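You operate a simulated robot arm through the tools that you are given. There is no shell and no other tool.

You run a simulated two-armed robot. Do the job below in one go: nothing can be reset, and whatever is moved stays where it is left.

JOB
Wipe up the spill on the table top by the fridge with the white cloth and put it back.

Only the result counts: the job must be done as asked and must still hold three seconds after the hand-in. Knocking over, shifting, dropping, spilling or breaking anything else fails it. Flat cloth is picked up by pressing the open fingertips on it (5 to 10 N) and closing them slowly along it; thin cloth reads only 2 to 8 mm in the jaws.

ROBOT AND FRAMES
Two 7-joint arms with two-finger grippers on one trunk, on a base that moves. Base frame: it is fixed to the floor where the robot stands at the start and does not move with it; the origin is under the middle of the robot, x ahead of it, y to its left, z up; the surface under the hand at the start is at about z = 716. Lengths are in mm, angles in degrees, forces in N, time in s.
The left shoulder is at the start at [60, 123, 945], the right one opposite. With the tool pointing down near the work surface each hand reaches from about 320 to 780 mm from the robot's upright axis, wherever it stands, measured 20 degrees to its own side. Payload 1.47 kg a hand.
The TCP of each hand is the grasp point between the finger pads, 16 mm short of the fingertips. In the tool frame z runs along the fingers and y along their closing line. The gripper opens to 87 mm; its body begins 55 mm behind the TCP.
Orientation is that of the tool frame in the base frame, as a unit quaternion [w, x, y, z]. With the fingers straight down and closing along the base's y, the tool's x points along the base's -x, its y along +y and its z along -z.

CONTROLS
- The arms move only by the tool send_rows. It takes "left_plan", "right_plan" or both (then of equal length, played together; a hand with none holds still); each is a list of rows, each an object (a shift or turn left out is 0, a gripper value left out holds the last) with "dr": the turn, a rotation vector about the base's x, y, z in degrees, a list of three; "xyz": the shift along the base's x, y, z in mm, a list of three; "jaw": the closure in counts, from 0 (fully open) to 255 (shut). In form: [{"dr": [wx, wy, wz], "xyz": [tx, ty, tz], "jaw": jaw}, ...]. A call has 1 to 20 rows; each row is the pose to reach, as a shift and turn from the pose commanded when the call began. Each row takes 0.2 s and may step no farther than 50 mm and 8.6 degrees from the row before; otherwise, or with a gripper value out of range, the whole call is refused. Where a pose cannot be reached the arm comes as near as it can. A force on the tool above 40 N (or 10 N above the force at the start of the call, whichever is more), or a blocked arm, ends the call early, and 0.2 s more pass. Each finger travels about 153 mm/s and halts on what it meets, pressing with about 28 N; the grip force reading is that of the motor and also rises with nothing between the fingers. The clock runs only during rows and for 0.2 s after the last one: add rows that repeat a pose to give the fingers time. It gives the time, the measured TCP pose, the force on the tool (base axes), the opening and the grip force at its end, in the units of the frame above (readings bear some noise), with the torque about the TCP (base axes, N m) and any sound that the robot's microphone picked up.
- Cameras (640 x 400 px; columns grow to the right, rows downward): "scene" is now at [82.6, 38.9, 1506.5]; the picture's right is [0.49, -0.87, 0.00], its down [-0.60, -0.33, -0.72] and it looks along [0.63, 0.35, -0.69] (base axes); focal length 272 px, centre (320, 200). "left" rides on the left gripper at [73, -12, -90] in its tool frame; the picture's right is [0.16, 0.99, 0.00], its down [-0.72, 0.12, -0.68] and it looks along [-0.67, 0.11, 0.73] (tool axes); focal length 247 px, centre (320, 200). "right" rides on the right gripper at [73, 12, -90] in its tool frame; the picture's right is [-0.16, 0.99, 0.00], its down [-0.72, -0.12, -0.68] and it looks along [-0.67, -0.11, 0.73] (tool axes); focal length 247 px, centre (320, 200). There is no depth. A picture from a camera that has moved, and an enlarged one, comes with that camera's place and axes in the base frame and with its lens.
- camera(camera): a new picture of that camera. No time passes.
- lift_body(by): moves the trunk up (or, below 0, down) by that many mm; the arms and the scene camera ride with it, the base frame stays. It gives what a move gives, with no picture.
- base_move(legs): drives the robot by 1 to 6 legs, each [ahead, left, turn to the left] in mm, mm and degrees, along the robot's own axes; the way and the turn of a leg run together, so that a leg with both is an arc; at most 1500 mm and 180 degrees a leg. The arms and the cameras ride along, it lands a little off, and it stops where it bumps. It gives what a move gives.
- turn_head(pan, tilt): turns the head with the scene camera to pan (to the left, within 120 degrees either way) and tilt (down, from -29 to 69), counted from straight ahead of the robot. It gives what a move gives.
- close_up(camera, box): a new picture of the part [left, top, right, bottom] of that camera's present view, enlarged. No time passes.
- hand_in(): hands the job in; it is judged then, once.

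Nothing tells you exact positions but the pictures and the camera data. Unless the task says otherwise, let go and move clear before handing in.

The tools are called after "Emit:" as a command line: name --argument value ..., lists and objects as JSON in quotes. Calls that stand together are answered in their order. send_rows: Moves the arms, as the interface text tells. Its arguments: {"type":"object","properties":{"left_plan":{"type":"array","items":{"type":"object","properties":{"dr":{"type":"array","items":{"type":"number"}},"xyz":{"type":"array","items":{"type":"number"}},"jaw":{"type":"number"}}}},"right_plan":{"type":"array","items":{"type":"object","properties":{"dr":{"type":"array","items":{"type":"number"}},"xyz":{"type":"array","items":{"type":"number"}},"jaw":{"type":"number"}}}}},"required":[]} The other tools are called the same way: lift_body (by) moves the trunk up or down; base_move (legs) drives the base; turn_head (pan, tilt) turns the head that bears the scene camera; camera (camera) takes a picture; close_up (camera, box) takes an enlarged picture of a part of a camera's view; hand_in () hands the job in.

At the start:

```text
t: 0.0
left_eef_pos: [462.0, 446.9, 1049.3]
left_ee_rot: [0.0, 0.0, 1.0, 0.001]
left_force: [0.7, 0.4, 0.1]
left_ft_torque: [0.01, -0.01, -0.04]
left_opening: 86.9
left_grip_force: 0.0
right_eef_pos: [547.9, -33.1, 1048.8]
right_ee_rot: [0.0, 0.0, 1.0, 0.0]
right_force: [0.3, 0.4, -0.8]
right_ft_torque: [0.02, 0.02, -0.02]
right_opening: 86.9
right_grip_force: 0.0
trunk travel left (down, up): [-100.0, 130.0]
robot x, y, heading: [1.3, 0.7, -0.0]
head pan, tilt (commanded): [29.0, 43.6]
```

scene: 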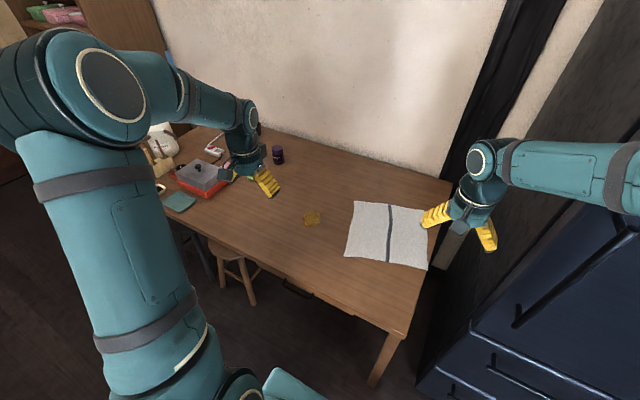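
right: 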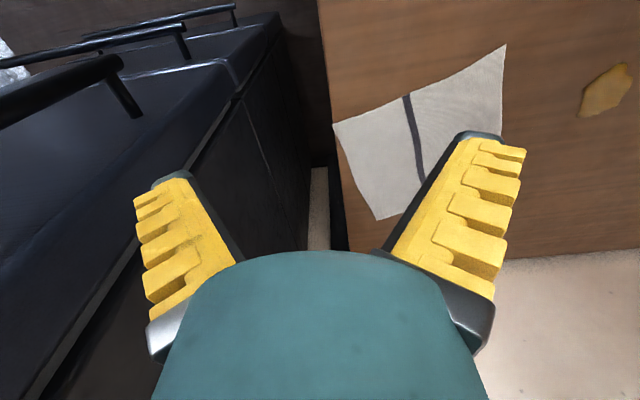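
left: 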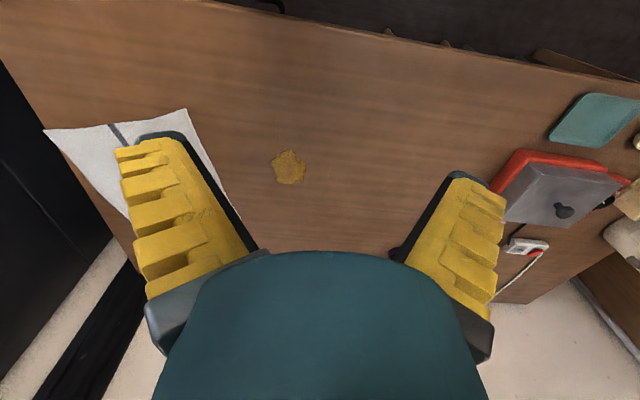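

The white cloth lies at the right end of the table, at roughly x 600–960, y −30–315, and the yellow spill is near (695, 415). I'll look closer at both, and at the items around them, before moving anything.

Emit:
close_up --camera "scene" --box '[270, 170, 470, 295]'

Emit:
close_up --camera "scene" --box '[130, 110, 330, 235]'

Emit:
close_up --camera "left" --box '[0, 0, 640, 400]'

Emit:
close_up --camera "right" --box '[300, 20, 640, 240]'

```text
3.20 times, centred on (370, 232) of scene
camera zoom: at [82.6, 38.9, 1506.5], right [0.49, -0.87, 0.0], down [-0.6, -0.33, -0.72], along [0.63, 0.35, -0.69], focal length 871 px, centre (160, 96)
```

zoom: 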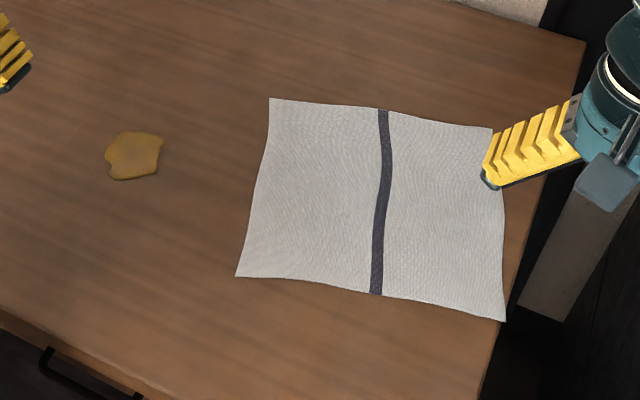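

```text
3.20 times, centred on (230, 172) of scene
camera zoom: at [82.6, 38.9, 1506.5], right [0.49, -0.87, 0.0], down [-0.6, -0.33, -0.72], along [0.63, 0.35, -0.69], focal length 871 px, centre (608, 288)
```

zoom: 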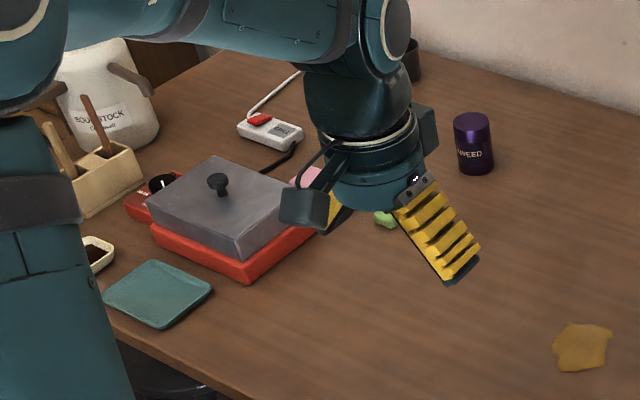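

```text
1.00 times, centred on (320, 200) of left (not enlarged: the box is as wide or as high as the picture)
camera zoom: at [389.3, 435.6, 1141.7], right [-0.16, 0.99, 0.0], down [0.72, 0.12, 0.68], along [0.67, 0.11, -0.73], focal length 247 px, centre (320, 200)
```

zoom: 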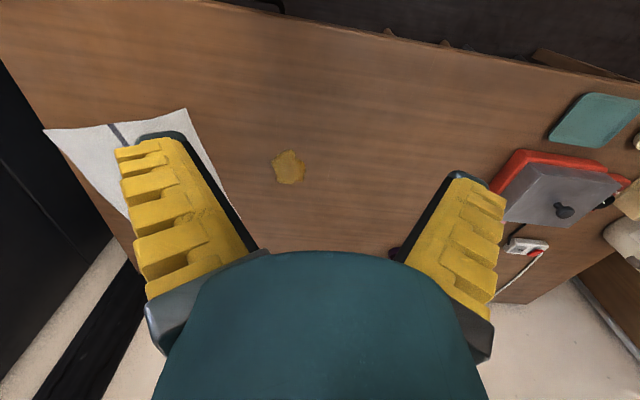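

```text
1.82 times, centred on (470, 130) of right
camera zoom: at [477.7, -21.6, 1139.3], right [0.16, 0.99, 0.0], down [0.72, -0.12, 0.68], along [0.67, -0.11, -0.73], focal length 449 px, centre (47, 327)
```

zoom: 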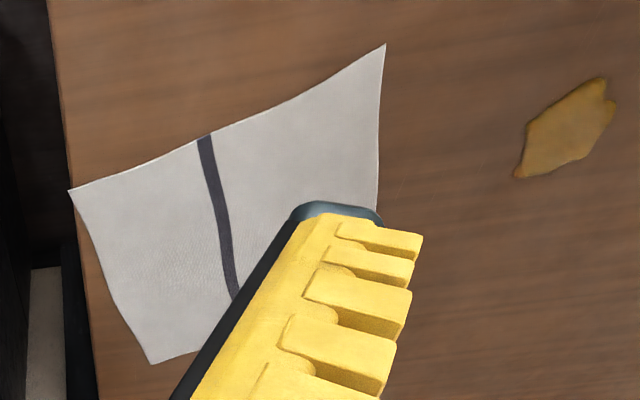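

The cloth is about a 283 mm square centred near (779, 140). The spill is about 75 mm across, centred near (697, 420), so it's slightly beyond comfortable reach. I'll check the floor and surroundings before moving the base closer.

Emit:
turn_head --pan 0 --tilt 65

Emit:
camera --camera "scene"

Emit:
turn_head --pan -40 --tilt 45

Emit:
camera --camera "scene"

Emit:
turn_head --pan 60 --tilt 55

Emit:
camera --camera "scene"

```text
t: 0.9
left_eef_pos: [462.4, 447.6, 1050.0]
left_ee_rot: [0.001, -0.001, 1.0, 0.001]
left_force: [0.4, -0.3, -0.7]
left_ft_torque: [-0.01, 0.03, -0.02]
left_opening: 86.9
left_grip_force: 0.0
right_eef_pos: [548.5, -33.6, 1050.0]
right_ee_rot: [0.001, 0.0, 1.0, 0.0]
right_force: [-0.5, -0.1, 0.8]
right_ft_torque: [0.0, 0.02, -0.04]
right_opening: 87.0
right_grip_force: 0.1
trunk travel left (down, up): [-100.0, 130.0]
robot x, y, heading: [-4.2, 0.2, 0.0]
head pan, tilt (commanded): [0.0, 65.0]
```

```text
taken
camera scene: at [71.2, -1.0, 1479.5], right [0.0, -1.0, 0.0], down [-0.91, 0.0, -0.42], along [0.42, 0.0, -0.91], focal length 272 px, centre (320, 200)
```

scene: 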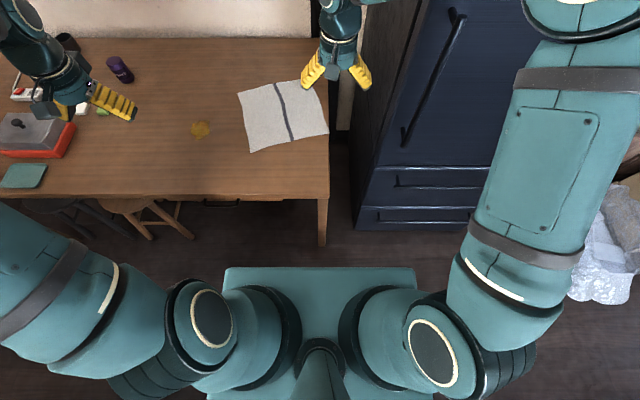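

```text
t: 2.0
left_eef_pos: [462.3, 446.4, 1049.4]
left_ee_rot: [0.001, 0.0, 1.0, 0.0]
left_force: [-0.5, -0.2, -0.4]
left_ft_torque: [0.02, 0.01, -0.01]
left_opening: 87.0
left_grip_force: 0.0
right_eef_pos: [549.2, -33.7, 1049.9]
right_ee_rot: [0.001, -0.001, 1.0, 0.0]
right_force: [-0.3, -0.2, -0.5]
right_ft_torque: [0.02, -0.01, 0.0]
right_opening: 87.0
right_grip_force: 0.1
trunk travel left (down, up): [-100.0, 130.0]
robot x, y, heading: [0.6, -1.9, -0.2]
head pan, tilt (commanded): [-40.0, 45.0]
```

```text
taken
camera scene: at [72.8, -53.3, 1504.4], right [-0.64, -0.77, 0.0], down [-0.54, 0.45, -0.71], along [0.54, -0.45, -0.71], focal length 272 px, centre (320, 200)
```

scene: 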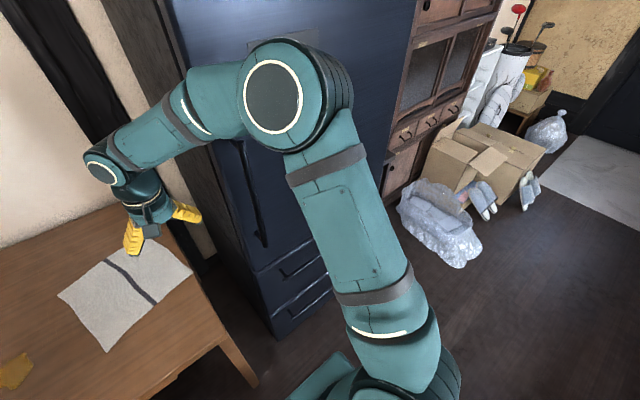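

```text
t: 3.8
left_eef_pos: [462.7, 446.2, 1050.4]
left_ee_rot: [0.001, 0.0, 1.0, 0.0]
left_force: [0.5, 0.2, -0.6]
left_ft_torque: [0.03, 0.0, -0.02]
left_opening: 86.9
left_grip_force: 0.0
right_eef_pos: [549.3, -34.0, 1050.4]
right_ee_rot: [0.0, 0.0, 1.0, -0.001]
right_force: [-0.1, 0.0, -0.5]
right_ft_torque: [0.0, 0.03, 0.0]
right_opening: 87.0
right_grip_force: 0.1
trunk travel left (down, up): [-100.0, 130.0]
robot x, y, heading: [-0.5, 0.4, 0.1]
head pan, tilt (commanded): [60.0, 55.0]
```

```text
taken
camera scene: at [46.6, 61.3, 1491.1], right [0.87, -0.5, 0.0], down [-0.41, -0.71, -0.57], along [0.29, 0.5, -0.82], focal length 272 px, centre (320, 200)
```

scene: 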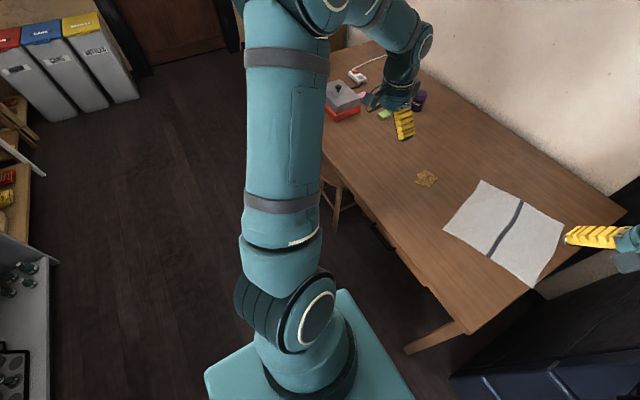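

The fridge is tall, with its front left edge near (566, −183), and the table leg is near (470, −15), so I shouldn't drive far ahead. I'll shift the robot left, away from the fridge, so both the spill and the cloth are in reach.

Emit:
base_move --legs '[[0, 200, 0]]'

Emit:
turn_head --pan 0 --tilt 65

Emit:
camera --camera "scene"

```text
t: 6.2
left_eef_pos: [463.2, 647.9, 1050.5]
left_ee_rot: [0.001, 0.0, 1.0, 0.0]
left_force: [-0.8, -0.1, 0.8]
left_ft_torque: [-0.01, 0.0, -0.02]
left_opening: 86.9
left_grip_force: 0.0
right_eef_pos: [549.9, 167.2, 1049.1]
right_ee_rot: [0.0, 0.0, 1.0, -0.001]
right_force: [-0.7, 0.8, -0.7]
right_ft_torque: [0.03, 0.05, 0.01]
right_opening: 87.2
right_grip_force: 0.0
trunk travel left (down, up): [-100.0, 130.0]
robot x, y, heading: [-3.0, 202.5, -0.1]
head pan, tilt (commanded): [60.0, 55.0]
```

```text
t: 7.5
left_eef_pos: [462.6, 646.0, 1050.1]
left_ee_rot: [0.0, -0.001, 1.0, -0.001]
left_force: [-0.3, -0.4, 0.1]
left_ft_torque: [-0.03, -0.03, -0.02]
left_opening: 87.0
left_grip_force: 0.0
right_eef_pos: [549.1, 166.8, 1049.9]
right_ee_rot: [0.0, 0.0, 1.0, 0.0]
right_force: [0.5, 0.4, 0.8]
right_ft_torque: [-0.07, -0.03, -0.03]
right_opening: 86.9
right_grip_force: 0.1
trunk travel left (down, up): [-100.0, 130.0]
robot x, y, heading: [-0.7, 199.9, 0.2]
head pan, tilt (commanded): [0.0, 65.0]
```

```text
taken
camera scene: at [71.1, 198.9, 1479.4], right [0.0, -1.0, 0.0], down [-0.91, 0.0, -0.42], along [0.42, 0.0, -0.91], focal length 272 px, centre (320, 200)
```

scene: 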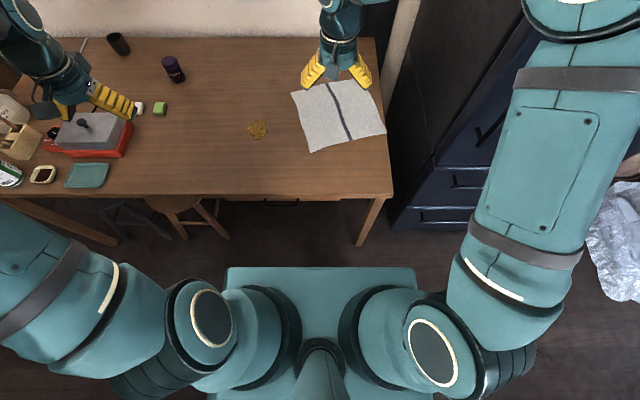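

The base has shifted left without trouble. I'll move ahead a modest 60 mm, which stays well short of the table edge, then pull the right hand back out of the way.

Emit:
base_move --legs '[[60, 0, 0]]'

Emit:
send_rows --right_plan '[{"xyz": [-40, -30, 0]}, {"xyz": [-80, -60, 0]}, {"xyz": [-120, -90, 0]}, {"xyz": [-150, -120, 0]}, {"xyz": [-170, -150, 0]}, {"xyz": [-170, -150, 0]}]'

Emit:
camera --camera "scene"

```text
t: 8.4
left_eef_pos: [520.6, 647.1, 1049.2]
left_ee_rot: [-0.001, -0.001, 1.0, -0.001]
left_force: [0.9, -0.7, -0.4]
left_ft_torque: [-0.02, 0.02, 0.02]
left_opening: 86.9
left_grip_force: 0.1
right_eef_pos: [609.5, 166.6, 1049.4]
right_ee_rot: [-0.001, 0.001, 1.0, 0.001]
right_force: [0.1, -1.2, 0.3]
right_ft_torque: [0.0, 0.01, -0.02]
right_opening: 87.0
right_grip_force: 0.0
trunk travel left (down, up): [-100.0, 130.0]
robot x, y, heading: [59.4, 200.4, 0.1]
head pan, tilt (commanded): [0.0, 65.0]
```

```text
t: 9.8
left_eef_pos: [521.2, 647.5, 1050.7]
left_ee_rot: [0.001, 0.0, 1.0, 0.001]
left_force: [0.6, -0.5, 0.4]
left_ft_torque: [-0.04, 0.0, 0.03]
left_opening: 87.0
left_grip_force: 0.1
right_eef_pos: [438.5, 16.2, 1049.1]
right_ee_rot: [0.0, 0.0, 1.0, 0.0]
right_force: [-0.5, 0.3, -0.1]
right_ft_torque: [0.02, -0.02, 0.01]
right_opening: 87.1
right_grip_force: 0.1
trunk travel left (down, up): [-100.0, 130.0]
robot x, y, heading: [58.4, 194.7, 0.0]
head pan, tilt (commanded): [0.0, 65.0]
```

```text
taken
camera scene: at [130.9, 199.4, 1479.4], right [0.0, -1.0, 0.0], down [-0.91, 0.0, -0.42], along [0.42, 0.0, -0.91], focal length 272 px, centre (320, 200)
```

scene: 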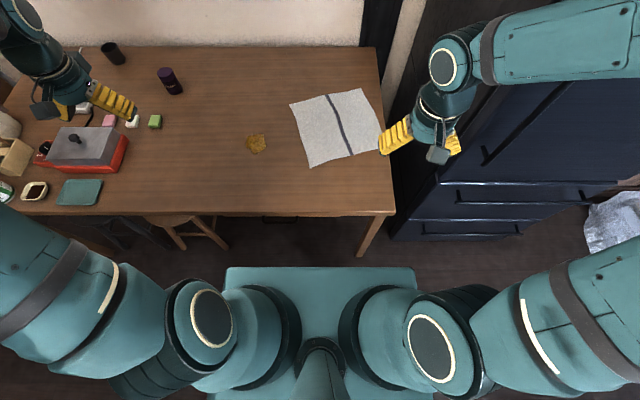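

The view of the cloth and spill is clear now. I'll zoom in to record exactly where the cloth lies, so I can put it back there.

Emit:
close_up --camera "scene" --box '[230, 75, 406, 185]'

```text
3.64 times, centred on (318, 130) of scene
camera zoom: at [130.9, 199.4, 1479.4], right [0.0, -1.0, 0.0], down [-0.91, 0.0, -0.42], along [0.42, 0.0, -0.91], focal length 990 px, centre (327, 454)
```

zoom: 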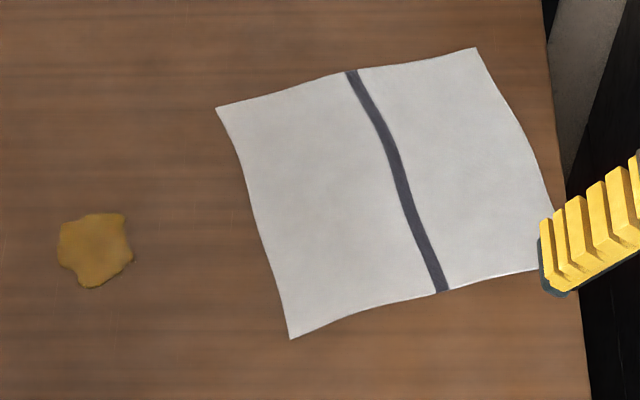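

The cloth corners are at about A(875, 312), B(958, 45), C(686, −33) and D(600, 233). The spill covers x 656–742, y 382–454. I'll bring the left hand above the cloth, just inside its left edge, with the jaws partly open and turned to match the cloth.

Emit:
send_rows --left_plan '[{"xyz": [19, -34, -12], "dr": [0, 0, 1.5], "jaw": 130}, {"xyz": [38, -69, -25], "dr": [0, 0, 3]}, {"xyz": [57, -103, -37], "dr": [0, 0, 4.5]}, {"xyz": [76, -138, -50], "dr": [0, 0, 6]}, {"xyz": [95, -172, -62], "dr": [0, 0, 7.5]}, {"xyz": [115, -206, -75], "dr": [0, 0, 9]}, {"xyz": [134, -241, -87], "dr": [0, 0, 10.5]}, {"xyz": [153, -275, -100], "dr": [0, 0, 12]}, {"xyz": [172, -310, -112], "dr": [0, 0, 13.5]}, {"xyz": [191, -344, -125], "dr": [0, 0, 15]}, {"xyz": [210, -379, -137], "dr": [0, 0, 16.5]}, {"xyz": [229, -413, -150], "dr": [0, 0, 17]}, {"xyz": [229, -413, -190], "dr": [0, 0, 17]}, {"xyz": [229, -413, -230], "dr": [0, 0, 17]}, {"xyz": [229, -413, -230], "dr": [0, 0, 17]}]'

Emit:
camera --camera "scene"

Emit:
camera --camera "left"

```text
t: 13.0
left_eef_pos: [750.4, 233.4, 820.4]
left_ee_rot: [0.001, -0.148, 0.989, 0.001]
left_force: [-0.3, 1.2, 0.2]
left_ft_torque: [0.0, -0.03, -0.01]
left_opening: 48.3
left_grip_force: 4.4
right_eef_pos: [438.1, 17.1, 1049.5]
right_ee_rot: [0.001, 0.0, 1.0, 0.0]
right_force: [0.5, 0.5, -0.3]
right_ft_torque: [0.02, 0.04, 0.0]
right_opening: 86.9
right_grip_force: 0.0
trunk travel left (down, up): [-100.0, 130.0]
robot x, y, heading: [56.7, 200.6, -0.0]
head pan, tilt (commanded): [0.0, 65.0]
```

```text
taken
camera scene: at [130.0, 199.0, 1479.5], right [0.0, -1.0, 0.0], down [-0.91, 0.0, -0.42], along [0.42, 0.0, -0.91], focal length 272 px, centre (320, 200)
```

scene: 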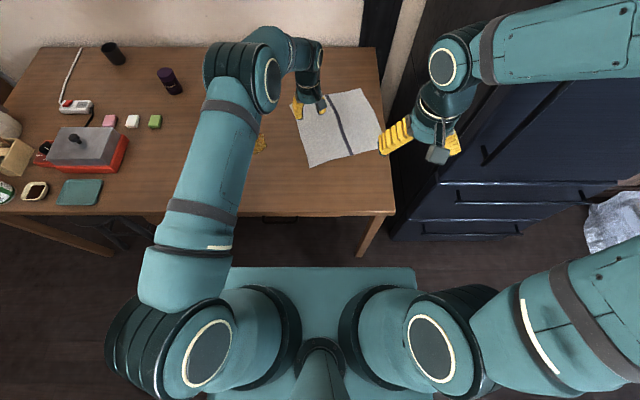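

```text
taken
camera left: at [684.1, 201.8, 911.0], right [-0.44, 0.9, 0.0], down [0.66, 0.32, 0.68], along [0.61, 0.3, -0.73], focal length 247 px, centre (320, 200)
```

left: 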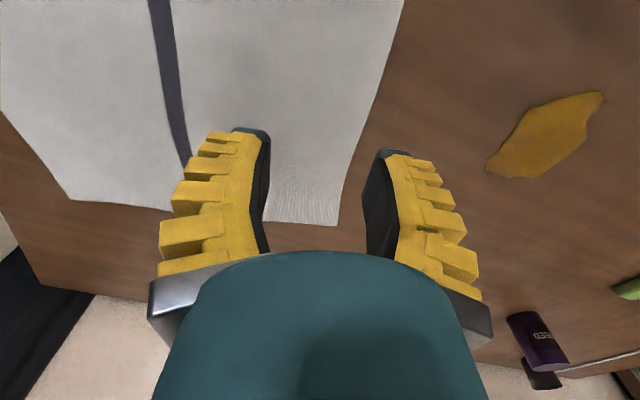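

The pinch point projects about 45 mm inside the cloth's left edge, so both fingertips will land on cloth. I'll lower the hand to just above contact.

Emit:
send_rows --left_plan '[{"xyz": [0, 0, -30]}, {"xyz": [0, 0, -60]}, {"xyz": [0, 0, -75]}, {"xyz": [0, 0, -82]}, {"xyz": [0, 0, -85]}, {"xyz": [0, 0, -85]}]'

Emit:
camera --camera "left"

```text
t: 14.4
left_eef_pos: [751.0, 233.8, 738.4]
left_ee_rot: [0.003, -0.149, 0.989, 0.0]
left_force: [-0.7, 1.5, 12.1]
left_ft_torque: [0.1, 0.03, 0.02]
left_opening: 32.5
left_grip_force: 9.0
right_eef_pos: [438.6, 16.2, 1050.5]
right_ee_rot: [0.001, 0.0, 1.0, 0.0]
right_force: [0.3, 0.3, 0.3]
right_ft_torque: [0.0, 0.01, -0.03]
right_opening: 86.9
right_grip_force: 0.1
trunk travel left (down, up): [-100.0, 130.0]
robot x, y, heading: [60.0, 199.4, 0.1]
head pan, tilt (commanded): [0.0, 65.0]
```

```text
taken
camera left: at [684.2, 201.8, 828.4], right [-0.44, 0.9, 0.0], down [0.65, 0.32, 0.68], along [0.61, 0.3, -0.73], focal length 247 px, centre (320, 200)
```

left: 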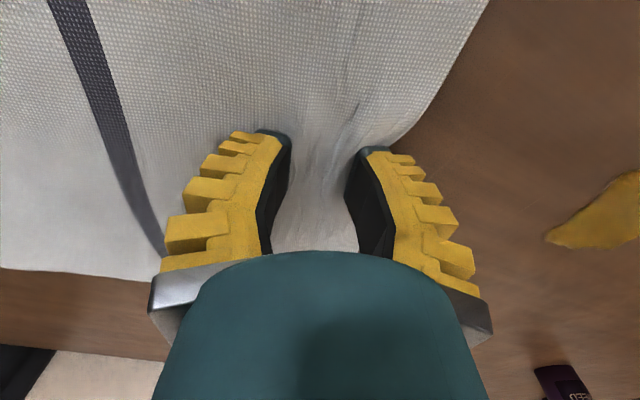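

Contact is at about 12 N and the cloth is already starting to gather between the fingers. I'll ease up slightly and close slowly along the cloth.

Emit:
send_rows --left_plan '[{"xyz": [0, 0, 1.0], "jaw": 135}, {"xyz": [0, 0, 1.0], "jaw": 142}, {"xyz": [0, 0, 1.0], "jaw": 149}, {"xyz": [0, 0, 1.0], "jaw": 156}, {"xyz": [0, 0, 1.0], "jaw": 163}, {"xyz": [0, 0, 1.0], "jaw": 170}]'

Emit:
camera --camera "left"

```text
t: 15.8
left_eef_pos: [750.3, 233.9, 737.5]
left_ee_rot: [0.001, -0.147, 0.989, 0.0]
left_force: [-0.9, 0.9, 11.8]
left_ft_torque: [0.02, 0.04, 0.01]
left_opening: 31.3
left_grip_force: 8.1
right_eef_pos: [438.2, 16.6, 1049.3]
right_ee_rot: [0.001, 0.0, 1.0, 0.0]
right_force: [0.7, -1.1, -0.5]
right_ft_torque: [-0.02, 0.0, 0.02]
right_opening: 87.2
right_grip_force: 0.1
trunk travel left (down, up): [-100.0, 130.0]
robot x, y, heading: [58.4, 201.9, 0.0]
head pan, tilt (commanded): [0.0, 65.0]
```

```text
taken
camera left: at [683.4, 201.8, 828.1], right [-0.44, 0.9, 0.0], down [0.66, 0.32, 0.68], along [0.61, 0.3, -0.73], focal length 247 px, centre (320, 200)
```

left: 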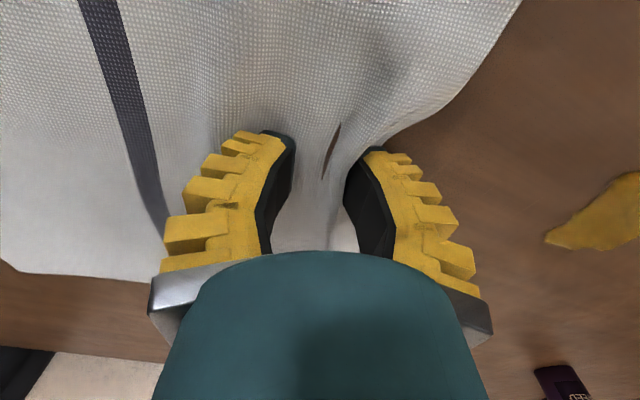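

The opening reads about 31 mm and the cloth is bunching between the fingers. I'll keep closing in small steps and watch the force.

Emit:
send_rows --left_plan '[{"xyz": [0, 0, 0.5], "jaw": 180}, {"xyz": [0, 0, 0.5], "jaw": 190}, {"xyz": [0, 0, 0.5], "jaw": 200}, {"xyz": [0, 0, 0.5], "jaw": 210}, {"xyz": [0, 0, 0.5], "jaw": 220}, {"xyz": [0, 0, 0.5], "jaw": 220}]'

Emit:
camera --camera "left"

```text
t: 17.2
left_eef_pos: [749.3, 234.5, 737.2]
left_ee_rot: [0.001, -0.148, 0.989, 0.0]
left_force: [-0.2, 0.2, 0.8]
left_ft_torque: [-0.02, 0.0, 0.0]
left_opening: 13.8
left_grip_force: 7.7
right_eef_pos: [439.4, 17.4, 1050.1]
right_ee_rot: [0.0, 0.0, 1.0, 0.0]
right_force: [-1.1, 0.1, -0.2]
right_ft_torque: [0.05, 0.01, 0.01]
right_opening: 87.1
right_grip_force: 0.2
trunk travel left (down, up): [-100.0, 130.0]
robot x, y, heading: [60.3, 199.0, -0.0]
head pan, tilt (commanded): [0.0, 65.0]
```

```text
taken
camera left: at [683.6, 201.9, 827.9], right [-0.44, 0.9, 0.0], down [0.66, 0.32, 0.68], along [0.61, 0.3, -0.73], focal length 247 px, centre (320, 200)
```

left: 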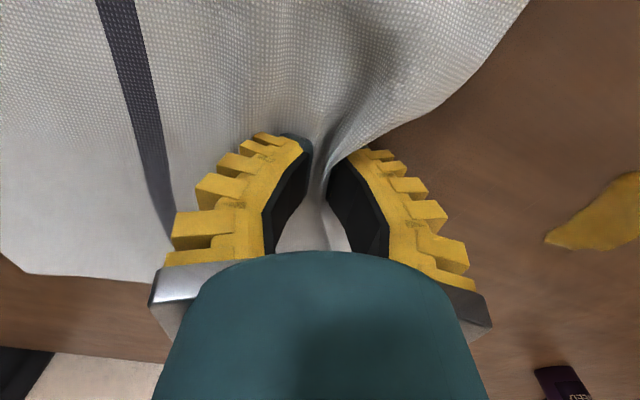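

The pinch is working: the opening is 14 mm, with a fold of cloth between the jaws. The contact force has dropped off, so I'll press down a little and finish closing.

Emit:
send_rows --left_plan '[{"xyz": [0, 0, -2]}, {"xyz": [0, 0, -3]}, {"xyz": [0, 0, -3], "jaw": 226}, {"xyz": [0, 0, -3], "jaw": 232}, {"xyz": [0, 0, -3], "jaw": 238}, {"xyz": [0, 0, -3], "jaw": 244}, {"xyz": [0, 0, -3], "jaw": 250}, {"xyz": [0, 0, -3], "jaw": 255}, {"xyz": [0, 0, -3], "jaw": 255}, {"xyz": [0, 0, -3], "jaw": 255}]'

Emit:
camera --camera "left"

Emit:
close_up --camera "scene" --box '[230, 75, 406, 185]'

```text
t: 19.4
left_eef_pos: [749.5, 235.0, 734.6]
left_ee_rot: [0.002, -0.148, 0.989, -0.001]
left_force: [0.2, 1.3, 18.9]
left_ft_torque: [-0.04, 0.02, -0.01]
left_opening: 0.1
left_grip_force: 27.7
right_eef_pos: [437.9, 16.0, 1050.6]
right_ee_rot: [0.001, -0.001, 1.0, 0.0]
right_force: [-0.6, -0.7, -0.8]
right_ft_torque: [0.02, 0.01, -0.01]
right_opening: 86.9
right_grip_force: 0.1
trunk travel left (down, up): [-100.0, 130.0]
robot x, y, heading: [56.8, 198.4, -0.0]
head pan, tilt (commanded): [0.0, 65.0]
```

```text
taken
camera left: at [683.2, 202.1, 826.2], right [-0.44, 0.9, 0.0], down [0.66, 0.32, 0.68], along [0.61, 0.3, -0.73], focal length 247 px, centre (320, 200)
```

left: 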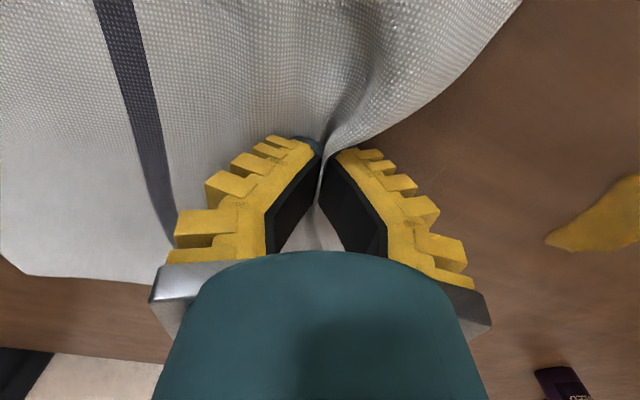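

```text
3.64 times, centred on (318, 130) of scene
camera zoom: at [128.5, 198.9, 1479.6], right [0.0, -1.0, 0.0], down [-0.91, 0.0, -0.42], along [0.42, 0.0, -0.91], focal length 990 px, centre (327, 454)
```

zoom: 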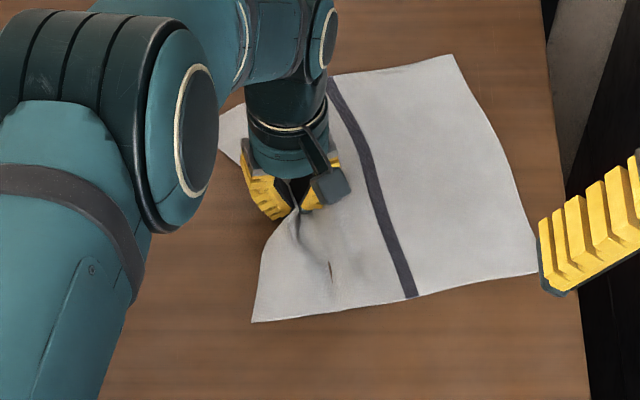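

The jaws read 0.1 mm, which suggests the cloth may have slipped out even though it bunched. I'll raise the hand a little to check.

Emit:
send_rows --left_plan '[{"xyz": [0, 0, 5]}, {"xyz": [0, 0, 15]}, {"xyz": [0, 0, 30]}, {"xyz": [0, 0, 30]}]'

Emit:
camera --camera "left"

Emit:
close_up --camera "scene" --box '[230, 75, 406, 185]'

```text
t: 20.4
left_eef_pos: [749.8, 233.0, 763.3]
left_ee_rot: [-0.001, -0.149, 0.989, 0.0]
left_force: [-0.8, -0.1, -0.1]
left_ft_torque: [0.03, 0.01, 0.0]
left_opening: 0.3
left_grip_force: 30.1
right_eef_pos: [438.0, 15.8, 1049.5]
right_ee_rot: [0.0, 0.0, 1.0, 0.0]
right_force: [0.5, 0.1, 0.2]
right_ft_torque: [-0.02, 0.0, 0.0]
right_opening: 86.9
right_grip_force: 0.0
trunk travel left (down, up): [-100.0, 130.0]
robot x, y, heading: [58.2, 198.0, -0.1]
head pan, tilt (commanded): [0.0, 65.0]
```

```text
taken
camera left: at [683.3, 202.0, 855.4], right [-0.44, 0.9, 0.0], down [0.66, 0.32, 0.68], along [0.61, 0.3, -0.73], focal length 247 px, centre (320, 200)
```

left: 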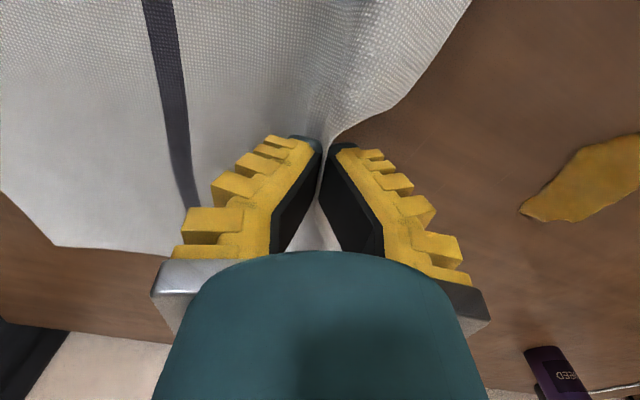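

```text
3.64 times, centred on (318, 130) of scene
camera zoom: at [130.4, 198.9, 1479.4], right [0.0, -1.0, 0.0], down [-0.91, 0.0, -0.42], along [0.42, 0.0, -0.91], focal length 990 px, centre (327, 454)
```

zoom: 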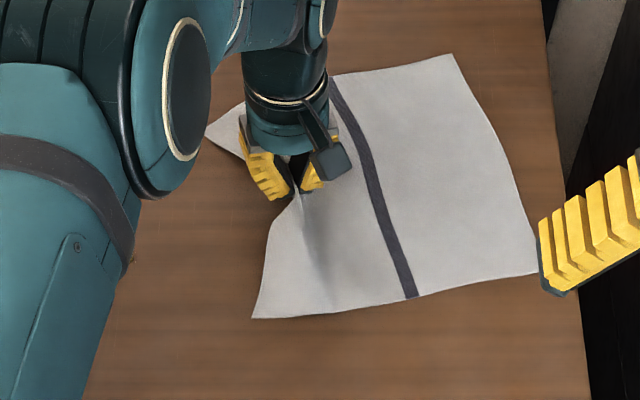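

The cloth seems to rise with the fingertips, but the 0.3 mm reading says otherwise. I'll lift another 40 mm to be sure.

Emit:
send_rows --left_plan '[{"xyz": [0, 0, 20]}, {"xyz": [0, 0, 40]}, {"xyz": [0, 0, 40]}]'

Emit:
camera --camera "left"

Emit:
close_up --camera "scene" --box '[230, 75, 406, 185]'

Emit:
camera --camera "right"

```text
t: 21.2
left_eef_pos: [749.7, 234.3, 803.7]
left_ee_rot: [0.001, -0.148, 0.989, 0.0]
left_force: [1.1, -0.6, 0.0]
left_ft_torque: [0.03, 0.03, -0.03]
left_opening: 0.1
left_grip_force: 25.2
right_eef_pos: [438.4, 15.8, 1050.5]
right_ee_rot: [0.0, 0.0, 1.0, 0.0]
right_force: [-0.1, 0.0, -0.2]
right_ft_torque: [-0.01, -0.01, -0.03]
right_opening: 86.8
right_grip_force: 0.0
trunk travel left (down, up): [-100.0, 130.0]
robot x, y, heading: [59.0, 200.6, 0.1]
head pan, tilt (commanded): [0.0, 65.0]
```

```text
taken
camera left: at [683.0, 202.0, 894.7], right [-0.44, 0.9, 0.0], down [0.66, 0.32, 0.68], along [0.61, 0.3, -0.73], focal length 247 px, centre (320, 200)
```

left: 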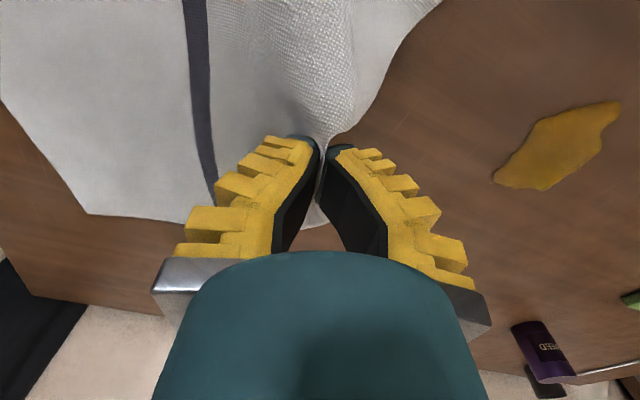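

```text
3.64 times, centred on (318, 130) of scene
camera zoom: at [130.5, 198.8, 1479.4], right [0.0, -1.0, 0.0], down [-0.91, 0.0, -0.42], along [0.42, 0.0, -0.91], focal length 990 px, centre (327, 454)
```

zoom: 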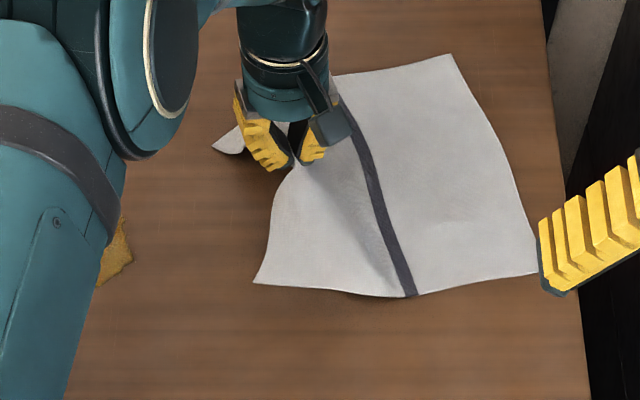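

```text
taken
camera right: at [367.2, 28.2, 1139.0], right [0.16, 0.99, 0.0], down [0.72, -0.12, 0.68], along [0.67, -0.11, -0.73], focal length 247 px, centre (320, 200)
```

right: 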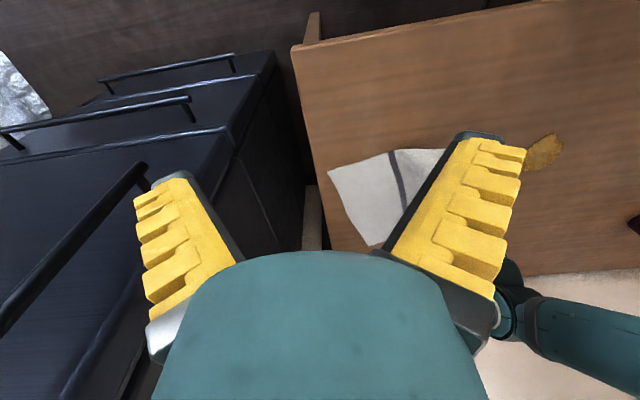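

The cloth's left edge has clearly come up with the fingers, so it is held despite the near-zero reading. Next I'll carry that edge over to the right side of the spill, staying low.

Emit:
send_rows --left_plan '[{"xyz": [0, 20, -15]}, {"xyz": [-1, 45, -28]}, {"xyz": [-2, 70, -35]}, {"xyz": [-3, 95, -40]}, {"xyz": [-4, 120, -45]}, {"xyz": [-5, 136, -50]}, {"xyz": [-5, 136, -60]}, {"xyz": [-5, 136, -66]}, {"xyz": [-5, 136, -68]}, {"xyz": [-5, 136, -68]}]'

Emit:
camera --camera "left"

Emit:
camera --camera "scene"

```text
t: 23.4
left_eef_pos: [744.9, 370.9, 737.4]
left_ee_rot: [0.002, -0.148, 0.989, -0.001]
left_force: [0.2, -0.7, 7.9]
left_ft_torque: [-0.11, -0.05, -0.03]
left_opening: 1.8
left_grip_force: 27.4
right_eef_pos: [436.9, 15.9, 1050.1]
right_ee_rot: [0.001, 0.0, 1.0, 0.0]
right_force: [-1.2, 0.0, -0.5]
right_ft_torque: [-0.01, 0.01, 0.0]
right_opening: 86.7
right_grip_force: 0.0
trunk travel left (down, up): [-100.0, 130.0]
robot x, y, heading: [58.2, 195.6, 0.2]
head pan, tilt (commanded): [0.0, 65.0]
```

```text
taken
camera left: at [678.7, 337.9, 828.2], right [-0.44, 0.9, 0.0], down [0.66, 0.32, 0.68], along [0.61, 0.3, -0.73], focal length 247 px, centre (320, 200)
```

left: 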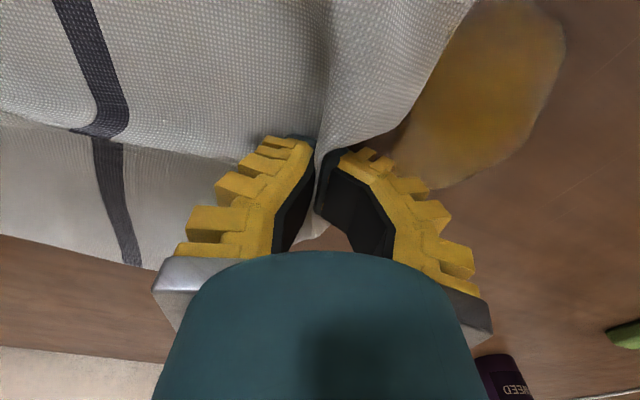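

```text
taken
camera scene: at [129.8, 198.7, 1479.5], right [0.0, -1.0, 0.0], down [-0.91, 0.0, -0.42], along [0.42, 0.0, -0.91], focal length 272 px, centre (320, 200)
```

scene: 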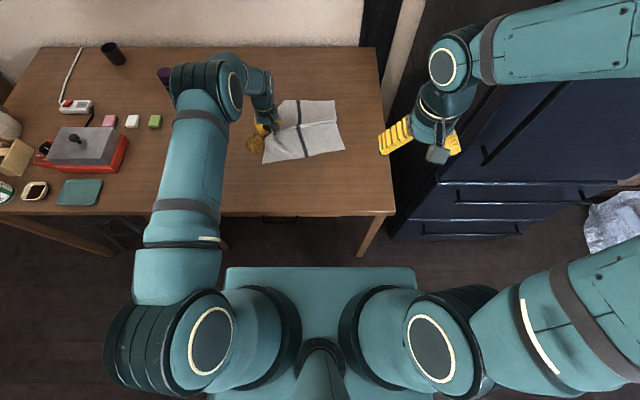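

The cloth followed cleanly and the hand is pressing about 8 N at the spill's right edge. I'll begin wiping strips across the spill.

Emit:
send_rows --left_plan '[{"xyz": [-15, 6, -0.5]}, {"xyz": [-35, 6, -0.5]}, {"xyz": [-55, 6, -0.5]}, {"xyz": [-75, 6, -0.5]}, {"xyz": [-95, 6, -0.5]}, {"xyz": [-100, 20, -0.5]}, {"xyz": [-80, 20, -0.5]}, {"xyz": [-60, 20, -0.5]}, {"xyz": [-40, 20, -0.5]}, {"xyz": [-20, 20, -0.5]}, {"xyz": [0, 20, -0.5]}, {"xyz": [5, 34, -0.5]}, {"xyz": [-15, 34, -0.5]}, {"xyz": [-35, 34, -0.5]}, {"xyz": [-55, 34, -0.5]}, {"xyz": [-75, 34, -0.5]}, {"xyz": [-95, 34, -0.5]}]'

Emit:
camera --camera "left"

Emit:
camera --camera "scene"

```text
t: 27.0
left_eef_pos: [649.7, 403.0, 736.3]
left_ee_rot: [0.001, -0.147, 0.989, 0.0]
left_force: [2.4, -4.7, 13.7]
left_ft_torque: [-0.08, 0.08, 0.0]
left_opening: 1.9
left_grip_force: 24.3
right_eef_pos: [437.9, 15.4, 1050.4]
right_ee_rot: [0.001, 0.001, 1.0, 0.0]
right_force: [-0.3, -0.5, -0.2]
right_ft_torque: [-0.05, 0.01, 0.0]
right_opening: 86.8
right_grip_force: 0.1
trunk travel left (down, up): [-100.0, 130.0]
robot x, y, heading: [57.8, 198.5, 0.1]
head pan, tilt (commanded): [0.0, 65.0]
```

```text
taken
camera left: at [582.8, 371.1, 827.6], right [-0.44, 0.9, 0.0], down [0.66, 0.32, 0.68], along [0.61, 0.3, -0.73], focal length 247 px, centre (320, 200)
```

left: 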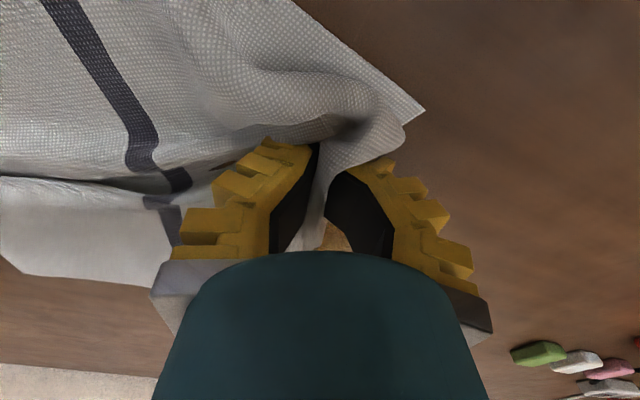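

```text
taken
camera scene: at [128.7, 197.9, 1479.6], right [0.0, -1.0, 0.0], down [-0.91, 0.0, -0.42], along [0.42, 0.0, -0.91], focal length 272 px, centre (320, 200)
```

scene: 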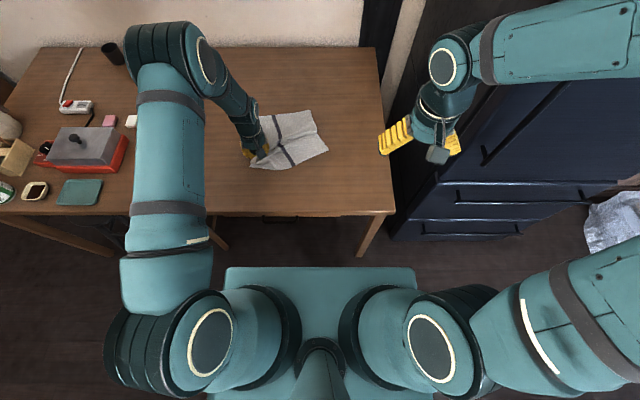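

The wiping is running at about 13 N. I'll continue with the remaining strips, covering y 418–466.

Emit:
send_rows --left_plan '[{"xyz": [0, 14, 0.3]}, {"xyz": [20, 14, 0.3]}, {"xyz": [40, 14, 0.3]}, {"xyz": [60, 14, 0.3]}, {"xyz": [80, 14, 0.3]}, {"xyz": [100, 14, 0.3]}, {"xyz": [100, 28, 0.3]}, {"xyz": [80, 28, 0.3]}, {"xyz": [60, 28, 0.3]}, {"xyz": [40, 28, 0.3]}, {"xyz": [20, 28, 0.3]}, {"xyz": [0, 28, 0.3]}, {"xyz": [0, 42, 0.3]}, {"xyz": [20, 42, 0.3]}, {"xyz": [40, 42, 0.3]}, {"xyz": [60, 42, 0.3]}, {"xyz": [80, 42, 0.3]}, {"xyz": [100, 42, 0.3]}, {"xyz": [100, 56, 0.3]}]'

Emit:
camera --camera "left"

Emit:
camera --camera "scene"

```text
t: 31.0
left_eef_pos: [750.4, 458.5, 736.5]
left_ee_rot: [0.002, -0.148, 0.989, -0.001]
left_force: [-0.9, -4.8, 17.6]
left_ft_torque: [-0.45, -0.1, -0.04]
left_opening: 3.2
left_grip_force: 29.3
right_eef_pos: [437.0, 17.1, 1051.2]
right_ee_rot: [0.001, 0.0, 1.0, 0.0]
right_force: [-0.4, 1.2, 0.3]
right_ft_torque: [0.0, 0.03, -0.01]
right_opening: 87.1
right_grip_force: 0.1
trunk travel left (down, up): [-100.0, 130.0]
robot x, y, heading: [59.7, 203.1, -0.1]
head pan, tilt (commanded): [0.0, 65.0]
```

```text
taken
camera left: at [684.1, 427.6, 827.8], right [-0.44, 0.9, 0.0], down [0.66, 0.32, 0.68], along [0.61, 0.3, -0.73], focal length 247 px, centre (320, 200)
```

left: 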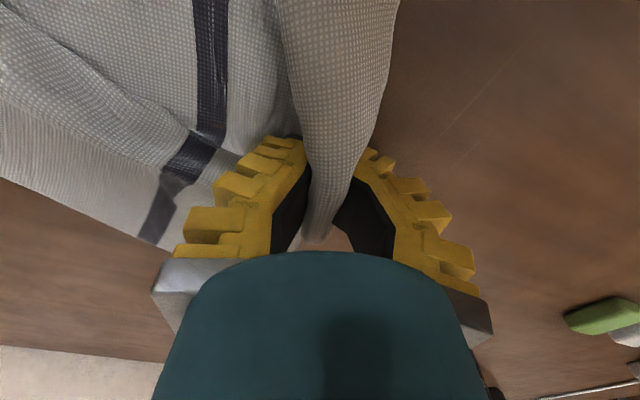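

```text
taken
camera scene: at [129.3, 198.8, 1479.5], right [0.0, -1.0, 0.0], down [-0.91, 0.0, -0.42], along [0.42, 0.0, -0.91], focal length 272 px, centre (320, 200)
```

scene: 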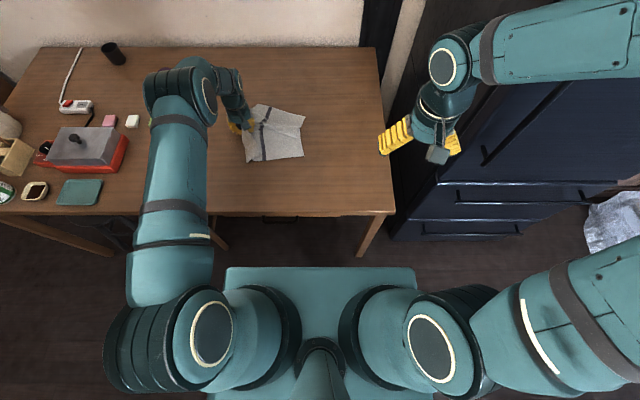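

The visible table to the left of the hand already looks clean. I'll do a last strip at y≈465, then lift the edge to inspect the spot.

Emit:
send_rows --left_plan '[{"xyz": [0, 6, 0.3]}, {"xyz": [-20, 6, 0.3]}, {"xyz": [-40, 6, 0.3]}, {"xyz": [-60, 6, 0.3]}, {"xyz": [-80, 6, 0.3]}, {"xyz": [-100, 6, 0.3]}, {"xyz": [-90, -10, 0.3]}, {"xyz": [-70, -20, 0.3]}, {"xyz": [-50, -30, 0.3]}, {"xyz": [-50, -40, 0.3]}, {"xyz": [-50, -20, 0.3]}, {"xyz": [-50, 0, 0.3]}, {"xyz": [-50, 0, 20]}, {"xyz": [-50, 0, 55]}, {"xyz": [-50, 0, 95]}, {"xyz": [-50, 0, 135]}, {"xyz": [-50, 0, 170]}, {"xyz": [-50, 0, 170]}]'

Emit:
camera --camera "left"

Emit:
camera --camera "scene"

```text
t: 34.8
left_eef_pos: [700.2, 460.0, 905.1]
left_ee_rot: [0.001, -0.148, 0.989, 0.001]
left_force: [-0.5, 0.6, 0.4]
left_ft_torque: [0.01, 0.03, 0.0]
left_opening: 1.3
left_grip_force: 24.1
right_eef_pos: [438.6, 17.6, 1049.8]
right_ee_rot: [0.0, 0.0, 1.0, 0.0]
right_force: [0.1, 0.6, 0.1]
right_ft_torque: [0.0, 0.02, 0.06]
right_opening: 86.8
right_grip_force: 0.0
trunk travel left (down, up): [-100.0, 130.0]
robot x, y, heading: [59.8, 202.6, -0.1]
head pan, tilt (commanded): [0.0, 65.0]
```

```text
taken
camera left: at [634.3, 427.8, 996.1], right [-0.44, 0.9, 0.0], down [0.66, 0.32, 0.68], along [0.61, 0.3, -0.73], focal length 247 px, centre (320, 200)
```

left: 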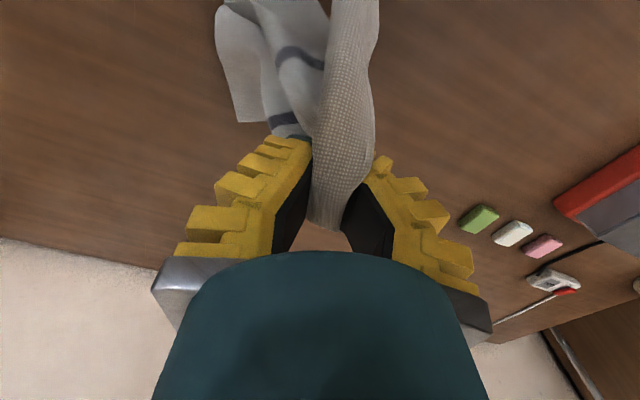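

```text
taken
camera scene: at [130.7, 199.0, 1479.4], right [0.0, -1.0, 0.0], down [-0.91, 0.0, -0.42], along [0.42, 0.0, -0.91], focal length 272 px, centre (320, 200)
```

scene: 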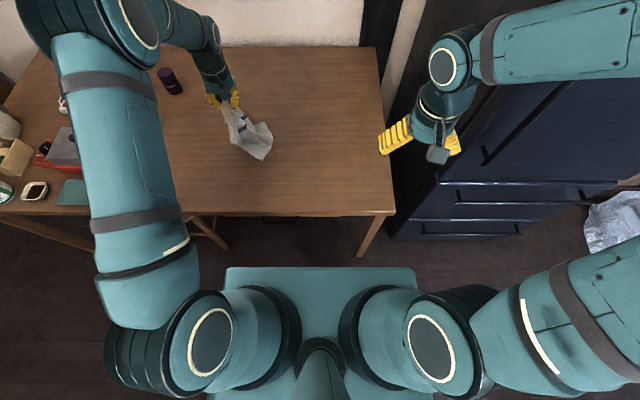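

No yellow shows around the cloth. I'll raise the trunk so the cloth hangs free, then check the spot.

Emit:
lift_body --by 130

Emit:
camera --camera "left"

Emit:
camera --camera "scene"

```text
t: 36.4
left_eef_pos: [700.5, 458.8, 1033.9]
left_ee_rot: [0.001, -0.148, 0.989, 0.0]
left_force: [0.0, -1.2, -0.6]
left_ft_torque: [0.12, 0.02, -0.02]
left_opening: 0.1
left_grip_force: 21.6
right_eef_pos: [438.3, 15.6, 1179.7]
right_ee_rot: [-0.001, 0.0, 1.0, 0.0]
right_force: [-0.4, 0.3, 0.0]
right_ft_torque: [-0.01, -0.01, -0.02]
right_opening: 86.7
right_grip_force: 0.0
trunk travel left (down, up): [-230.0, 0.0]
robot x, y, heading: [56.7, 198.1, -0.1]
head pan, tilt (commanded): [0.0, 65.0]
```

```text
taken
camera left: at [634.2, 427.7, 1125.7], right [-0.44, 0.9, 0.0], down [0.66, 0.32, 0.68], along [0.61, 0.3, -0.73], focal length 247 px, centre (320, 200)
```

left: 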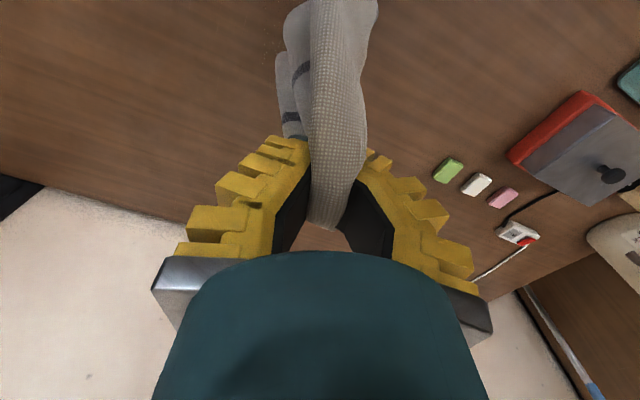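

```text
taken
camera scene: at [130.5, 198.9, 1609.3], right [0.0, -1.0, 0.0], down [-0.91, 0.0, -0.42], along [0.42, 0.0, -0.91], focal length 272 px, centre (320, 200)
```

scene: 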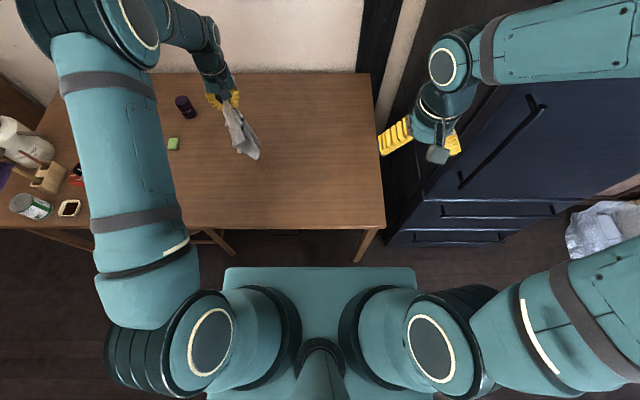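

The cloth hangs clear now. I'll zoom in on where the spill was, near scene pixel (263, 164), to look for residue.

Emit:
close_up --camera "scene" --box '[215, 130, 311, 190]'

Emit:
close_up --camera "left" --box '[180, 0, 420, 150]'

```text
6.67 times, centred on (263, 160) of scene
camera zoom: at [130.5, 198.9, 1609.3], right [0.0, -1.0, 0.0], down [-0.91, 0.0, -0.42], along [0.42, 0.0, -0.91], focal length 1815 px, centre (700, 467)
```

zoom: 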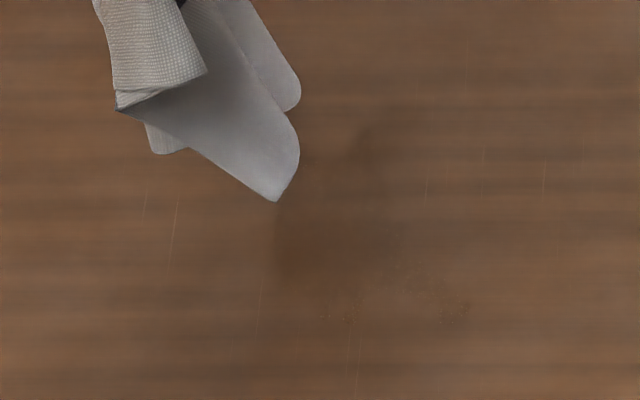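

```text
2.67 times, centred on (300, 75) of left
camera zoom: at [634.2, 427.7, 1125.7], right [-0.44, 0.9, 0.0], down [0.66, 0.32, 0.68], along [0.61, 0.3, -0.73], focal length 659 px, centre (373, 533)
```

zoom: 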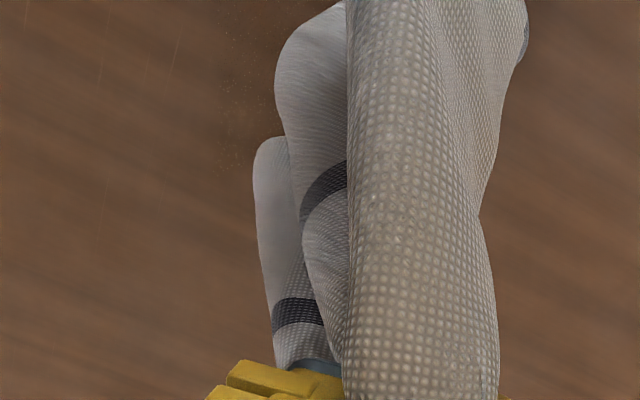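

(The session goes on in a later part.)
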